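You operate a simulated robot arm through the tools that you are given. There is no shell and no other tool. Be economical: measure what you need, move in short steps, check, and stop when the job is done.

The job below is to be done with a simulated robot arm. You get a single attempt, and the scene is never put back.

## Task
Push the top drawer of the long table shut.

It is judged by the outcome, as a careful person would: the job done as asked, and still so three seconds after it is handed in. It fails if anything else is knocked over, pushed out of place, dropped, spilled or broken.

## Robot
A 7-joint arm with a two-finger parallel gripper on a trunk, on a base that drives. Base frame: it is fixed to the floor where the robot stands at the start and does not move with it; the origin is under the middle of the robot, x ahead of it, y to its left, z up. Readings come in cm, degrees, newtons and seconds.
With the tool pointing down near the work surface it reaches from about 34 to 76 cm from the robot's upright axis, wherever it stands. Its first joint turns from -115.0 to 115.0 degrees. Places, roughly: top drawer of the long table [60, 10, 60]. Payload 3.91 kg.
Tool frame: the origin (TCP) lies between the finger pads and is the grasp point; the fingertips stand 3 cm ahead of it; z points along the fingers, y is the line along which they close. Largest opening 11 cm; finger width 2, thickness 1; the body of the gripper, 4.8 by 11.2 cm, starts 5.5 cm behind the TCP.
Orientation is that of the tool frame in the base frame, as a unit quaternion [w, x, y, z]. With the fingers straight down and closing along the base's y, the tool's x points along the base's -x, its y along +y and its z along -z.

## Interface
- The arm moves only by the tool arm_command. Its argument "targets" is a list of rows, each a list of 3 entries, a list of its own where there are three numbers: the finger opening in cm, from 0 to 11, then the shift along the tool's x, y, z in units of 20 mm (1.0 is 20 mm), then the turn, a rotation vector about the tool's x, y, z in units of 4 degrees (1.0 is 4 degrees). In form: [[gripper, [tx, ty, tz], [rx, ry, rz]], ...]. A call has 1 to 12 rows; each row shifts and turns the commanded pose from where the row before left it, along the tool's axes as they then stand. A call with a number of a shift or a turn outside -1 to 1 is refused whole. A row lasts 0.2 s, in which the tool goes at most 5 cm and 8.6 degrees; a call with a longer step from one row to the next is refused whole, and so is a gripper value outside its range. A pose out of reach is approached as far as the arm can. The call stops where the force on the tool passes 40 N (or 10 N more than at its start, if that is more) or the arm is blocked; 0.2 s more then pass. The fingers move at their own pace (about 10.8 cm/s each) and stop on an object; they squeeze with about 43 N. The grip force told is the motor's: it shows also when the fingers shut on nothing. Time passes only in rows, and 0.2 s behind the last, so rows that do not move let the fingers close. The reply holds the time, the measured pose of the TCP, the force on the tool along the base axes, the opening and the grip force, in the units named above and with some noise.
- Cameras (640 x 400 px; columns grow to the right, rows downward): "scene" is now at [0.23, 12.27, 137.28]; the picture's right is [-0.25, -0.97, 0.00], its down [-0.83, 0.21, -0.51] and it looks along [0.50, -0.13, -0.86] (base axes); focal length 263 px, centre (320, 200). "wrist" rides on the gripper at [7.2, 1.7, -10.3] in the tool frame; the picture's right is [-0.23, 0.97, 0.00], its down [-0.76, -0.18, -0.62] and it looks along [-0.61, -0.14, 0.78] (tool axes); focal length 222 px, centre (320, 200). There is no depth. A picture from a camera that has moved, and an enlarged one, comes with that camera's place and axes in the base frame and with its lens. The place of the scene camera against the robot may be out by one fixed shift of up to 1.8 cm in any direction.
- capture(camera): a new picture of that camera. The clock stands still meanwhile.
- raise_lower(by): slides the trunk up (or, below 0, down) by that many cm; the arm and the scene camera ride with it, the base frame stays. It gives what a move gives, with no picture.
- steer(legs): drives the robot by 1 to 6 legs, each [ahead, turn to the left] in cm and degrees, along the robot's own axes; the way and the turn of a leg run together, so that a leg with both is an arc; at most 150 cm and 180 degrees a leg. The arm and the cameras ride along, it lands a little off, and it stops where it bumps. It gives what a move gives.
- pan_tilt(pan, tilt): turns the head with the scene camera to pan (to the left, within 155 degrees either way) and tilt (down, from -29 to 69), counted from straight ahead of the robot. It gives what a move gives.
- zoom(camera, box): a new picture of the part [left, top, right, bottom] of that camera's present view, enlarged. The clock stands still meanwhile.
- close_job(): hands the job in; it is judged then, once.

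Work in short steps. Places have to be worked out from the pictures, the camera data and where the tool is seen: move nearer, look again, correct. Check each grasp and each placing, and mend what went wrong. You have 120 turns and 82 pictures in all, those below and enlarged ones among them. Open the gripper and draw the arm clear of the work before you hand the job in, unless the task says otherwise; then end with one line.

The tools are called by a JSON object that holds its "op" and its "data". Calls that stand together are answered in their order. arm_command: Moves the arm, as the interface text tells. Its arguments: {"type":"object","properties":{"targets":{"type":"array","items":{"type":"array"}}},"required":["targets"]} The other tools are called the same way: raise_lower (by) slides the trunk up or down; steer (legs) drives the base; pan_tilt (pan, tilt) turns the head that bears the scene camera; capture (camera) takes a picture; zoom (camera, box) takes an enlarged picture of a part of a camera's view; close_job () hands the job in.

At the start:

```text
t: 0.0
eef_pos: [47.07, 1.03, 78.54]
orientation: [0.0, 0.0, 1.0, 0.0]
wrist_force: [0.2, 0.7, -0.3]
opening: 10.98
finger_force: 0.0
trunk travel left (down, up): [-50.0, 49.0]
robot x, y, heading: [-0.03, 0.11, 0.0]
head pan, tilt: [-14.3, 59.2]
```

scene: 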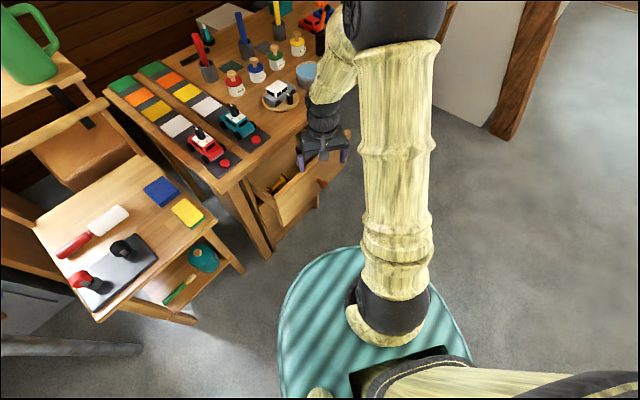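
wrist: 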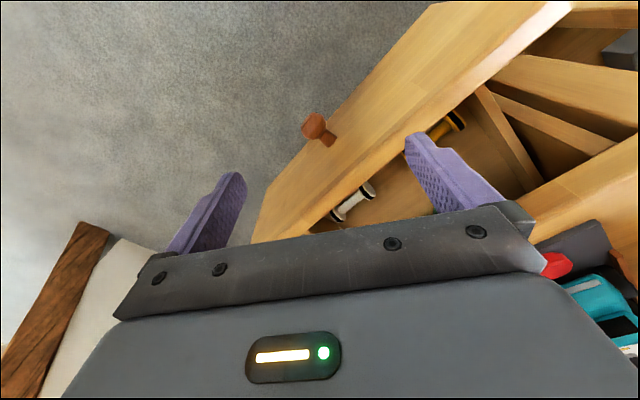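

The drawer of the long table appears open just under the gripper. I take a closer look at it.

{"op": "zoom", "data": {"camera": "scene", "box": [200, 100, 380, 270]}}

{"op": "zoom", "data": {"camera": "wrist", "box": [240, 0, 640, 260]}}

```text
2.35 times, centred on (290, 185) of scene
camera zoom: at [0.23, 12.27, 137.28], right [-0.25, -0.97, 0.0], down [-0.83, 0.21, -0.51], along [0.5, -0.13, -0.86], focal length 620 px, centre (391, 235)
```

zoom: 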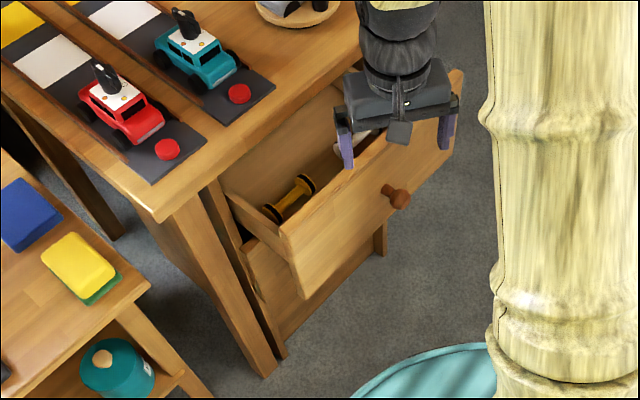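

```text
1.54 times, centred on (440, 130) of wrist
camera zoom: at [39.84, 2.8, 88.82], right [0.23, 0.97, 0.0], down [0.76, -0.18, 0.62], along [0.61, -0.14, -0.78], focal length 342 px, centre (135, 308)
```

zoom: 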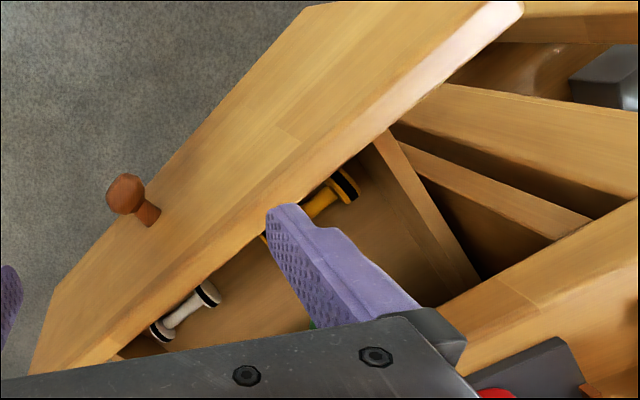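

Triangulating the two views, the drawer's front top edge runs from about (42,15) to (64,-15) at z≈71, with the knob near (49,-1,64). The push direction is about (0.81,0.58). I move out in front of the drawer at the present height and yaw 36° left so the fingers close parallel to the front.

{"op": "arm_command", "data": {"targets": [[7, [0.25, -1, 0], [0, 0, 0]], [7, [0.25, -1, 0], [0, 0, 0]], [7, [0.25, -1, 0], [0, 0, 0]], [7, [0, 0, 0], [0, 0, -1]], [7, [0, 0, 0], [0, 0, -1]], [7, [0, 0, 0], [0, 0, -1]], [7, [0, 0, 0], [0, 0, -1]], [7, [0, 0, 0], [0, 0, -1]], [7, [0, 0, 0], [0, 0, -1]], [7, [0, 0, 0], [0, 0, -1]], [7, [0, 0, 0], [0, 0, -1]], [7, [0, 0, 0], [0, 0, -1]]]}}

{"op": "capture", "data": {"camera": "wrist"}}

{"op": "zoom", "data": {"camera": "scene", "box": [200, 100, 380, 270]}}

```text
t: 2.6
eef_pos: [45.69, -4.95, 78.48]
orientation: [0.0, -0.31, 0.951, 0.0]
wrist_force: [-0.3, 0.3, 0.9]
opening: 6.98
finger_force: 0.1
trunk travel left (down, up): [-50.0, 49.0]
robot x, y, heading: [0.16, 0.08, 0.1]
head pan, tilt: [-14.3, 59.2]
```

```text
77 pictures are left
camera wrist: at [38.74, -7.81, 88.83], right [-0.39, 0.92, 0.0], down [0.72, 0.3, 0.62], along [0.57, 0.24, -0.78], focal length 222 px, centre (320, 200)
```

wrist: 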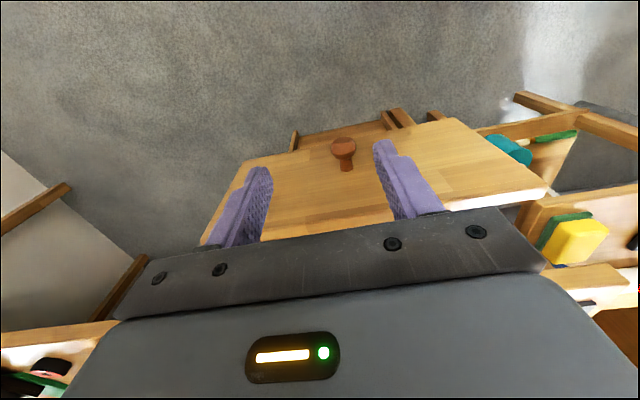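

```text
2.35 times, centred on (290, 185) of scene
camera zoom: at [0.23, 12.27, 137.28], right [-0.25, -0.97, 0.0], down [-0.83, 0.21, -0.51], along [0.5, -0.13, -0.86], focal length 620 px, centre (391, 235)
```

zoom: 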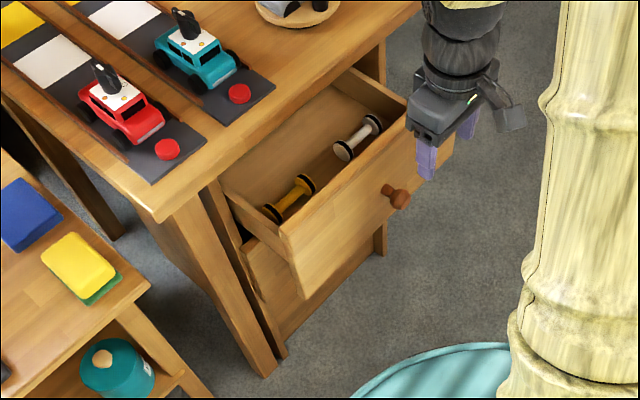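

The knob end is at about (47.5,-1.3,65.7) and the front face is about 7.5 cm ahead of the TCP, with the knob 2 cm to the tool's left. I centre on the knob and tilt the fingers 40° forward.

{"op": "arm_command", "data": {"targets": [[7, [0, 1, 0], [0, 0, 0]], [7, [0, 0, 0], [0, -1, 0]], [7, [0, 0, 0], [0, -1, 0]], [7, [0, 0, 0], [0, -1, 0]], [7, [0, 0, 0], [0, -1, 0]], [7, [0, 0, 0], [0, -1, 0]], [7, [0, 0, 0], [0, -1, 0]], [7, [0, 0, 0], [0, -1, 0]], [7, [0, 0, 0], [0, -1, 0]], [7, [0, 0, 0], [0, -1, 0]], [7, [0, 0, 0], [0, -1, 0]]]}}

{"op": "capture", "data": {"camera": "wrist"}}

```text
t: 5.0
eef_pos: [44.55, -3.27, 78.56]
orientation: [0.326, -0.29, 0.894, 0.105]
wrist_force: [0.3, 0.1, 0.1]
opening: 6.99
finger_force: 0.1
trunk travel left (down, up): [-50.0, 49.0]
robot x, y, heading: [0.16, -0.33, 0.1]
head pan, tilt: [-14.3, 59.2]
```

```text
75 pictures are left
camera wrist: at [33.57, -9.09, 81.77], right [-0.43, 0.89, 0.15], down [0.25, -0.04, 0.97], along [0.87, 0.45, -0.21], focal length 222 px, centre (320, 200)
```

wrist: 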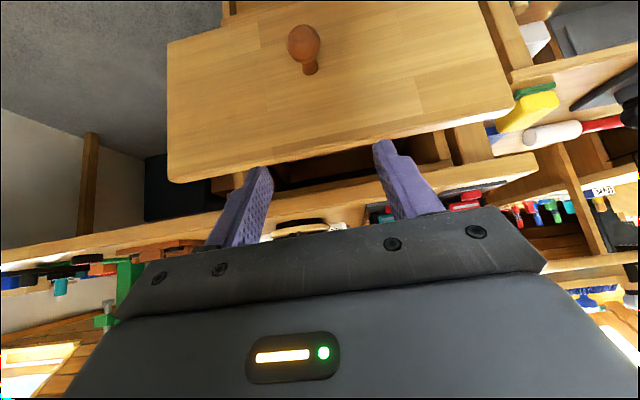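

The knob lies between the fingers and the drawer front is square to the tool. I lower about 9 cm straight down, in front of the drawer.

{"op": "arm_command", "data": {"targets": [[7, [0.64, 0, 0.77], [0, 0, 0]], [7, [0.64, 0, 0.77], [0, 0, 0]], [7, [0.64, 0, 0.77], [0, 0, 0]], [7, [0.64, 0, 0.77], [0, 0, 0]], [7, [0.32, 0, 0.385], [0, 0, 0]]]}}

{"op": "capture", "data": {"camera": "wrist"}}

{"op": "zoom", "data": {"camera": "scene", "box": [200, 100, 380, 270]}}

```text
t: 6.2
eef_pos: [44.57, -3.28, 69.46]
orientation: [0.326, -0.29, 0.894, 0.106]
wrist_force: [0.6, 0.1, 0.1]
opening: 6.98
finger_force: 0.1
trunk travel left (down, up): [-50.0, 49.0]
robot x, y, heading: [0.07, -0.09, 0.2]
head pan, tilt: [-14.3, 59.2]
```

```text
74 pictures are left
camera wrist: at [33.59, -9.07, 72.65], right [-0.43, 0.89, 0.15], down [0.25, -0.04, 0.97], along [0.87, 0.45, -0.21], focal length 222 px, centre (320, 200)
```

wrist: 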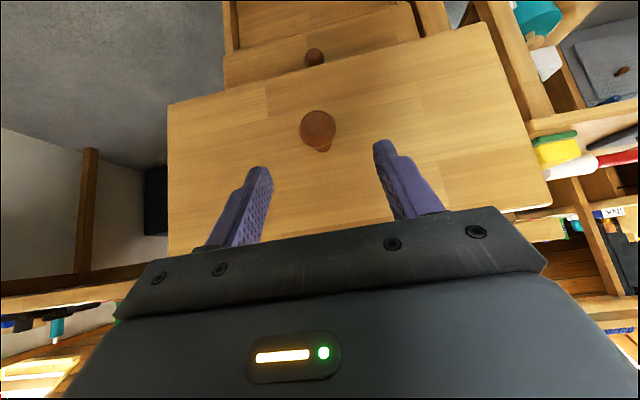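

```text
2.35 times, centred on (290, 185) of scene
camera zoom: at [0.24, 12.26, 137.28], right [-0.25, -0.97, 0.0], down [-0.83, 0.21, -0.51], along [0.5, -0.13, -0.86], focal length 620 px, centre (391, 235)
```

zoom: 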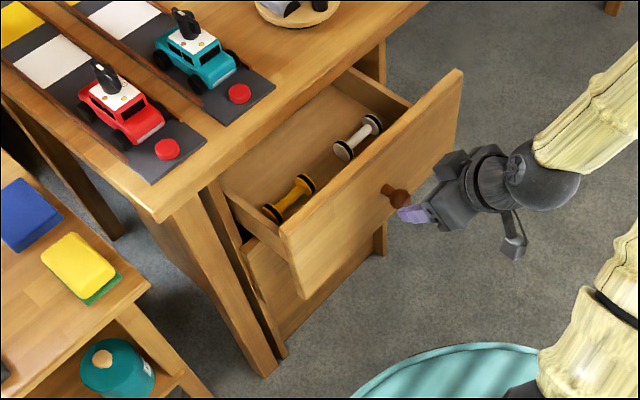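

Fingers are in front of the face either side of the knob. I advance along the drawer axis in slow 1 cm rows.

{"op": "arm_command", "data": {"targets": [[7, [-0.385, 0, 0.32], [0, 0, 0]], [7, [-0.385, 0, 0.32], [0, 0, 0]], [7, [-0.385, 0, 0.32], [0, 0, 0]], [7, [-0.385, 0, 0.32], [0, 0, 0]], [7, [-0.385, 0, 0.32], [0, 0, 0]], [7, [-0.385, 0, 0.32], [0, 0, 0]], [7, [-0.385, 0, 0.32], [0, 0, 0]], [7, [-0.385, 0, 0.32], [0, 0, 0]]]}}

{"op": "capture", "data": {"camera": "wrist"}}

{"op": "zoom", "data": {"camera": "scene", "box": [200, 100, 380, 270]}}

```text
t: 8.0
eef_pos: [51.0, 1.56, 69.33]
orientation: [0.325, -0.29, 0.894, 0.105]
wrist_force: [0.4, 0.1, 0.2]
opening: 7.0
finger_force: 0.1
trunk travel left (down, up): [-50.0, 49.0]
robot x, y, heading: [-0.01, -0.04, -0.0]
head pan, tilt: [-14.3, 59.2]
```

```text
72 pictures are left
camera wrist: at [40.02, -4.25, 72.74], right [-0.43, 0.89, 0.15], down [0.25, -0.04, 0.97], along [0.87, 0.45, -0.21], focal length 222 px, centre (320, 200)
```

wrist: 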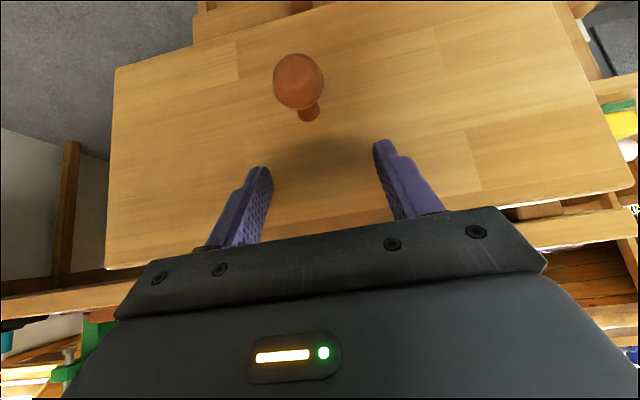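

```text
2.35 times, centred on (290, 185) of scene
camera zoom: at [0.24, 12.27, 137.27], right [-0.25, -0.97, 0.0], down [-0.83, 0.21, -0.51], along [0.5, -0.13, -0.86], focal length 620 px, centre (391, 235)
```

zoom: 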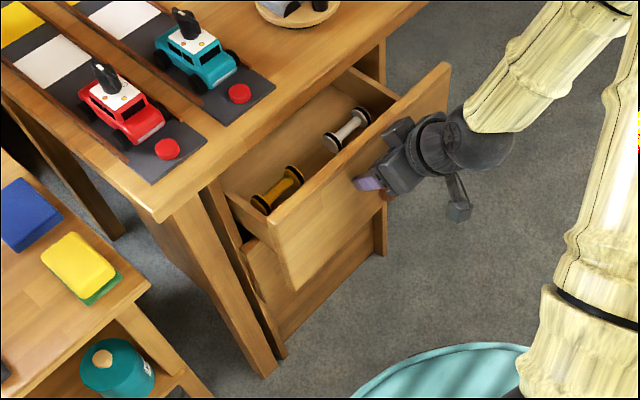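

The drawer has begun moving in, with almost no force. I keep pushing along the same line.

{"op": "arm_command", "data": {"targets": [[7, [-0.385, 0, 0.32], [0, 0, 0]], [7, [-0.385, 0, 0.32], [0, 0, 0]], [7, [-0.385, 0, 0.32], [0, 0, 0]], [7, [-0.385, 0, 0.32], [0, 0, 0]], [7, [-0.385, 0, 0.32], [0, 0, 0]], [7, [-0.385, 0, 0.32], [0, 0, 0]]]}}

{"op": "capture", "data": {"camera": "wrist"}}

{"op": "zoom", "data": {"camera": "scene", "box": [200, 100, 380, 270]}}

```text
t: 9.4
eef_pos: [55.62, 4.95, 69.62]
orientation: [0.325, -0.29, 0.894, 0.106]
wrist_force: [-0.4, -0.3, -0.8]
opening: 6.99
finger_force: 0.1
trunk travel left (down, up): [-50.0, 49.0]
robot x, y, heading: [-0.04, -0.18, 0.1]
head pan, tilt: [-14.3, 59.2]
```

```text
70 pictures are left
camera wrist: at [44.82, -0.81, 72.82], right [-0.43, 0.89, 0.15], down [0.25, -0.04, 0.97], along [0.87, 0.45, -0.21], focal length 222 px, centre (320, 200)
```

wrist: 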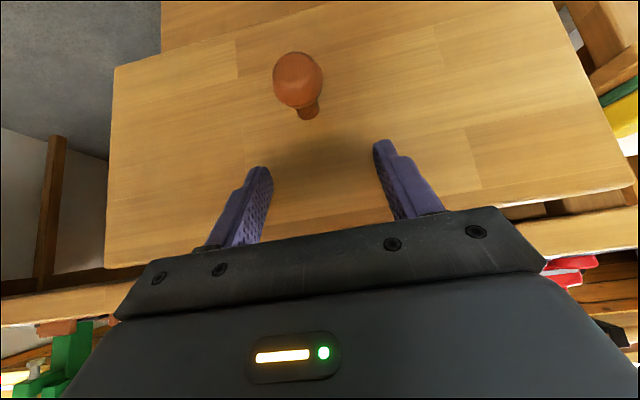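

```text
2.35 times, centred on (290, 185) of scene
camera zoom: at [0.23, 12.27, 137.27], right [-0.25, -0.97, 0.0], down [-0.83, 0.21, -0.51], along [0.5, -0.13, -0.86], focal length 620 px, centre (391, 235)
```

zoom: 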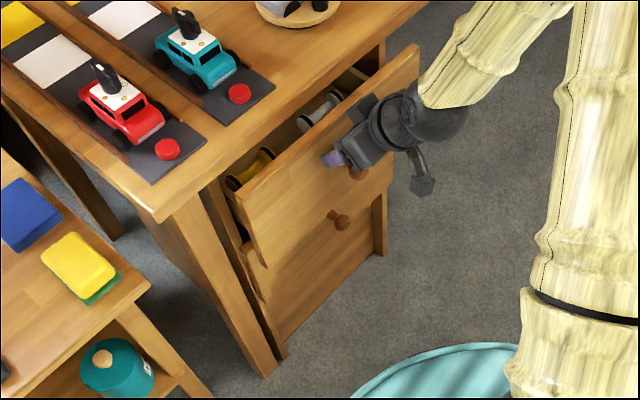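

About half the travel is done. The lower drawer front looks set back under the tabletop, so I back off 1 cm and lower 4 cm, so that the gripper body stays clear of the tabletop edge.

{"op": "arm_command", "data": {"targets": [[7, [0.385, 0, -0.32], [0, 0, 0]], [7, [0.64, 0, 0.77], [0, 0, 0]], [7, [0.64, 0, 0.77], [0, 0, 0]], [7, [-0.385, 0, 0.32], [0, 0, 0]], [7, [-0.385, 0, 0.32], [0, 0, 0]], [7, [-0.385, 0, 0.32], [0, 0, 0]], [7, [-0.385, 0, 0.32], [0, 0, 0]]]}}

{"op": "capture", "data": {"camera": "wrist"}}

{"op": "zoom", "data": {"camera": "scene", "box": [200, 100, 380, 270]}}

```text
t: 11.0
eef_pos: [58.32, 6.8, 65.58]
orientation: [0.325, -0.291, 0.894, 0.105]
wrist_force: [-0.3, -0.5, -1.0]
opening: 7.03
finger_force: 0.0
trunk travel left (down, up): [-50.0, 49.0]
robot x, y, heading: [-0.02, -0.28, -0.1]
head pan, tilt: [-14.3, 59.2]
```

```text
68 pictures are left
camera wrist: at [47.42, 1.0, 68.93], right [-0.43, 0.89, 0.15], down [0.25, -0.04, 0.97], along [0.87, 0.45, -0.21], focal length 222 px, centre (320, 200)
```

wrist: 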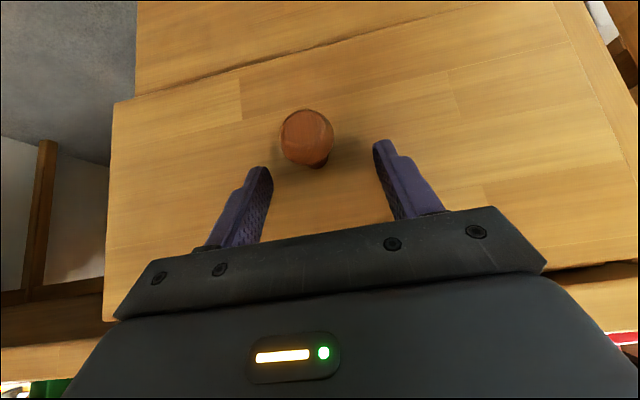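

```text
2.35 times, centred on (290, 185) of scene
camera zoom: at [0.23, 12.26, 137.28], right [-0.25, -0.97, 0.0], down [-0.83, 0.21, -0.51], along [0.5, -0.13, -0.86], focal length 620 px, centre (391, 235)
```

zoom: 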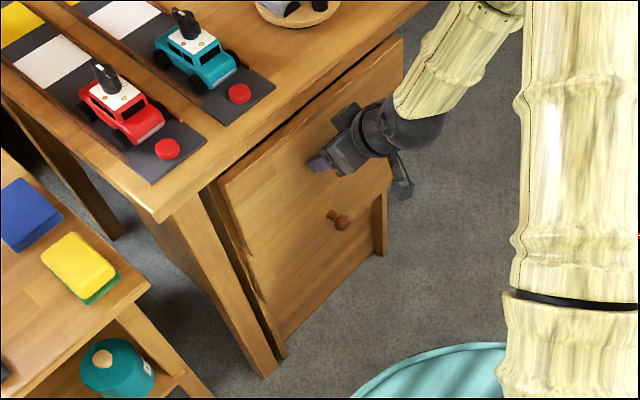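

Only a few cm remain and the knob is still clear between the fingers. I continue in half-centimetre rows until resistance.

{"op": "arm_command", "data": {"targets": [[7, [-0.19, 0, 0.16], [0, 0, 0]], [7, [-0.19, 0, 0.16], [0, 0, 0]], [7, [-0.19, 0, 0.16], [0, 0, 0]], [7, [-0.19, 0, 0.16], [0, 0, 0]], [7, [-0.19, 0, 0.16], [0, 0, 0]], [7, [-0.19, 0, 0.16], [0, 0, 0]]]}}

{"op": "capture", "data": {"camera": "wrist"}}

{"op": "zoom", "data": {"camera": "scene", "box": [200, 100, 380, 270]}}

```text
t: 12.4
eef_pos: [59.98, 7.67, 65.41]
orientation: [0.32, -0.288, 0.897, 0.105]
wrist_force: [-3.2, -1.5, -1.0]
opening: 6.98
finger_force: 0.2
trunk travel left (down, up): [-50.0, 49.0]
robot x, y, heading: [-0.21, -0.42, -0.1]
head pan, tilt: [-14.3, 59.2]
stopped in row 6: the force on the tool passed its limit (the readings are from after the stop); the commanded pose is now the measured one
```

```text
66 pictures are left
camera wrist: at [49.17, 2.13, 68.83], right [-0.42, 0.89, 0.15], down [0.26, -0.03, 0.96], along [0.87, 0.45, -0.22], focal length 222 px, centre (320, 200)
```

wrist: 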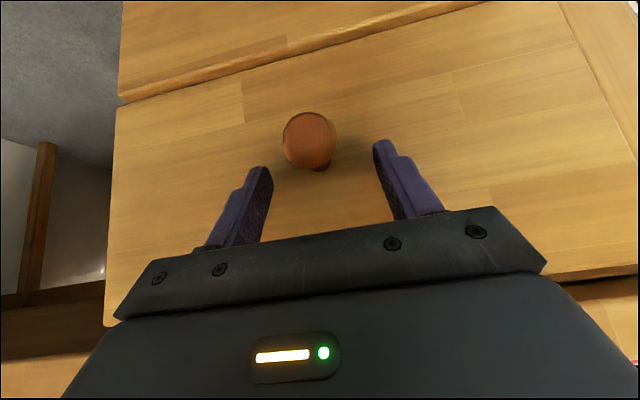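

```text
2.35 times, centred on (290, 185) of scene
camera zoom: at [0.02, 12.18, 137.31], right [-0.25, -0.97, 0.0], down [-0.83, 0.21, -0.51], along [0.5, -0.13, -0.86], focal length 620 px, centre (391, 235)
```

zoom: 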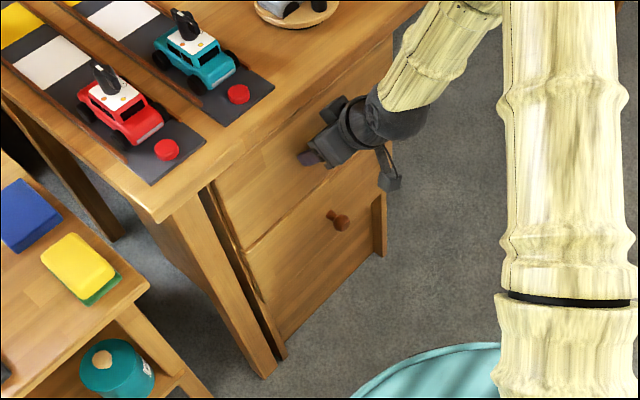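

The push ended at a firm stop. I back the fingers straight out from the face to inspect.

{"op": "arm_command", "data": {"targets": [[7, [0.385, 0, -0.32], [0, 0, 0]], [7, [0.77, 0, -0.64], [0, 0, 0]], [7, [0.77, 0, -0.64], [0, 0, 0]], [7, [0.77, 0, -0.64], [0, 0, 0]], [7, [0.77, 0, -0.64], [0, 0, 0]], [7, [0.77, 0, -0.64], [0, 0, 0]], [7, [0.77, 0, -0.64], [0, 0, 0]]]}}

{"op": "capture", "data": {"camera": "wrist"}}

{"op": "zoom", "data": {"camera": "scene", "box": [200, 100, 380, 270]}}

```text
t: 14.0
eef_pos: [49.65, 0.49, 65.49]
orientation: [0.319, -0.289, 0.897, 0.104]
wrist_force: [-0.4, 0.3, -0.6]
opening: 7.0
finger_force: 0.0
trunk travel left (down, up): [-50.0, 49.0]
robot x, y, heading: [0.09, 0.14, 0.0]
head pan, tilt: [-14.3, 59.2]
```

```text
64 pictures are left
camera wrist: at [38.73, -5.29, 68.95], right [-0.42, 0.89, 0.15], down [0.26, -0.03, 0.96], along [0.87, 0.45, -0.22], focal length 222 px, centre (320, 200)
```

wrist: 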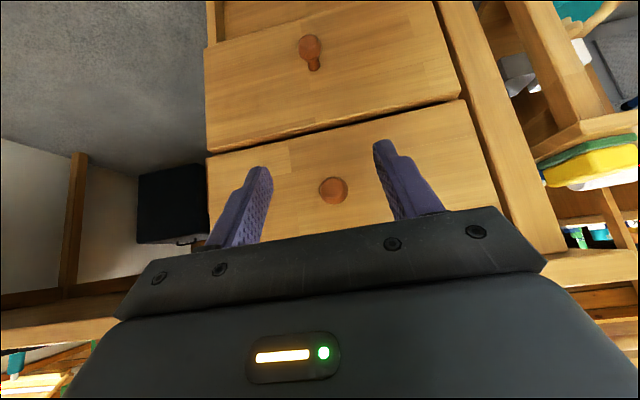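

```text
2.35 times, centred on (290, 185) of scene
camera zoom: at [0.25, 12.27, 137.28], right [-0.25, -0.97, 0.0], down [-0.83, 0.21, -0.51], along [0.5, -0.13, -0.86], focal length 620 px, centre (391, 235)
```

zoom: 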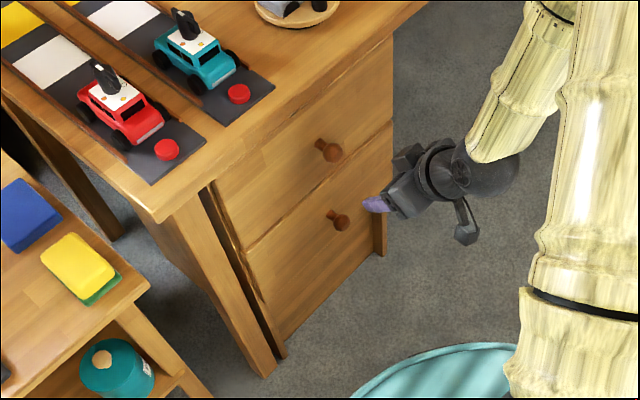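

The top front looks flush with the lower drawer. I zoom on the edge for a closer check.

{"op": "zoom", "data": {"camera": "scene", "box": [255, 120, 325, 220]}}

{"op": "zoom", "data": {"camera": "wrist", "box": [400, 60, 600, 260]}}

```text
4.00 times, centred on (290, 170) of scene
camera zoom: at [0.25, 12.27, 137.28], right [-0.25, -0.97, 0.0], down [-0.83, 0.21, -0.51], along [0.5, -0.13, -0.86], focal length 1053 px, centre (440, 320)
```

zoom: 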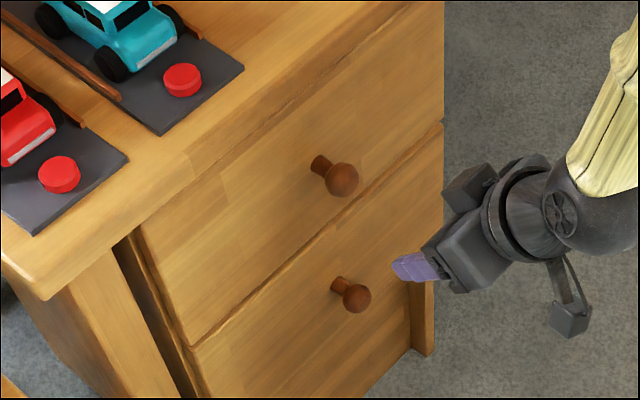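

```text
2.00 times, centred on (500, 160) of wrist
camera zoom: at [38.73, -5.29, 68.95], right [-0.42, 0.89, 0.15], down [0.26, -0.03, 0.96], along [0.87, 0.45, -0.22], focal length 444 px, centre (-40, 280)
```

zoom: 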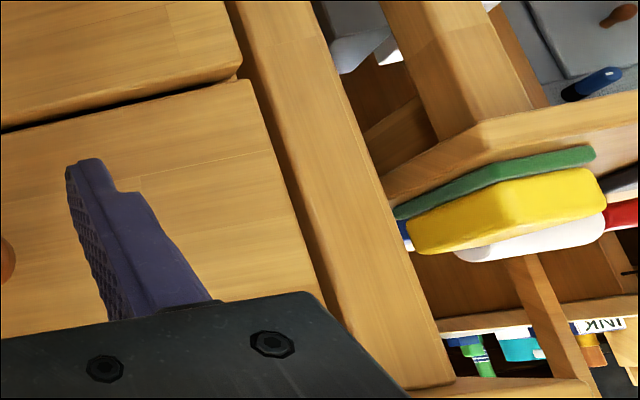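

The drawer front's edges line up with the closed lower drawer's within a few millimetres, and the push met a firm stop. I draw the arm up and clear and take one last look.

{"op": "arm_command", "data": {"targets": [[7, [0.77, 0, -0.64], [0, 0, 0]], [7, [-0.64, 0, -0.77], [0, 0, 0]], [7, [-0.64, 0, -0.77], [0, 0, 0]], [7, [-0.64, 0, -0.77], [0, 0, 0]], [7, [-0.64, 0, -0.77], [0, 0, 0]], [7, [-0.64, 0, -0.77], [0, 0, 0]], [7, [-0.64, 0, -0.77], [0, 0, 0]], [11, [0, 0, 0], [0, 0, 0]]]}}

{"op": "capture", "data": {"camera": "wrist"}}

{"op": "capture", "data": {"camera": "scene"}}

```text
t: 15.8
eef_pos: [47.99, -0.72, 77.56]
orientation: [0.32, -0.288, 0.896, 0.105]
wrist_force: [0.8, -0.4, 1.3]
opening: 11.0
finger_force: 0.1
trunk travel left (down, up): [-50.0, 49.0]
robot x, y, heading: [0.54, 0.14, -0.2]
head pan, tilt: [-14.3, 59.2]
```

```text
60 pictures are left
camera wrist: at [37.17, -6.49, 80.93], right [-0.42, 0.89, 0.15], down [0.26, -0.03, 0.96], along [0.87, 0.45, -0.22], focal length 222 px, centre (320, 200)
```

wrist: 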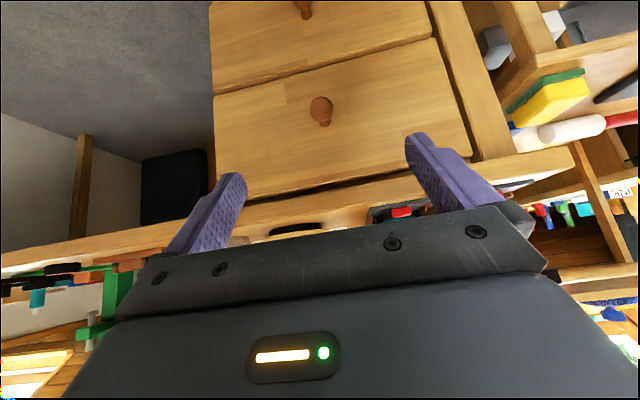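

```text
59 pictures are left
camera scene: at [0.23, 12.27, 137.28], right [-0.25, -0.97, 0.0], down [-0.83, 0.21, -0.51], along [0.5, -0.13, -0.86], focal length 263 px, centre (320, 200)
```

scene: 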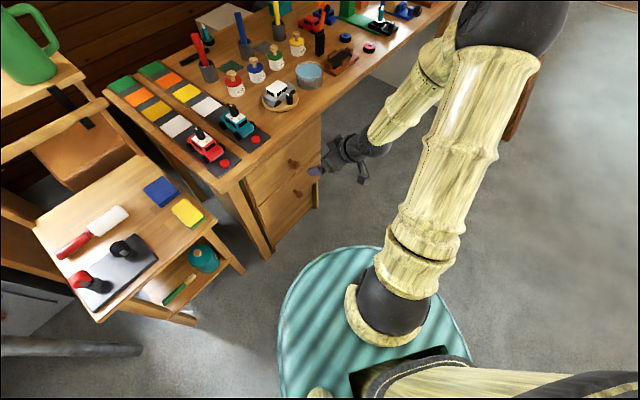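

The drawer is shut, everything on the table is in its place, and the arm is clear with the gripper open. I hand the job in.

{"op": "close_job", "data": {}}

```text
The job is handed in.
```

I pushed the top drawer of the long table shut. It met a firm stop and sits flush with the lower drawer, and nothing else looked moved in the last pictures.
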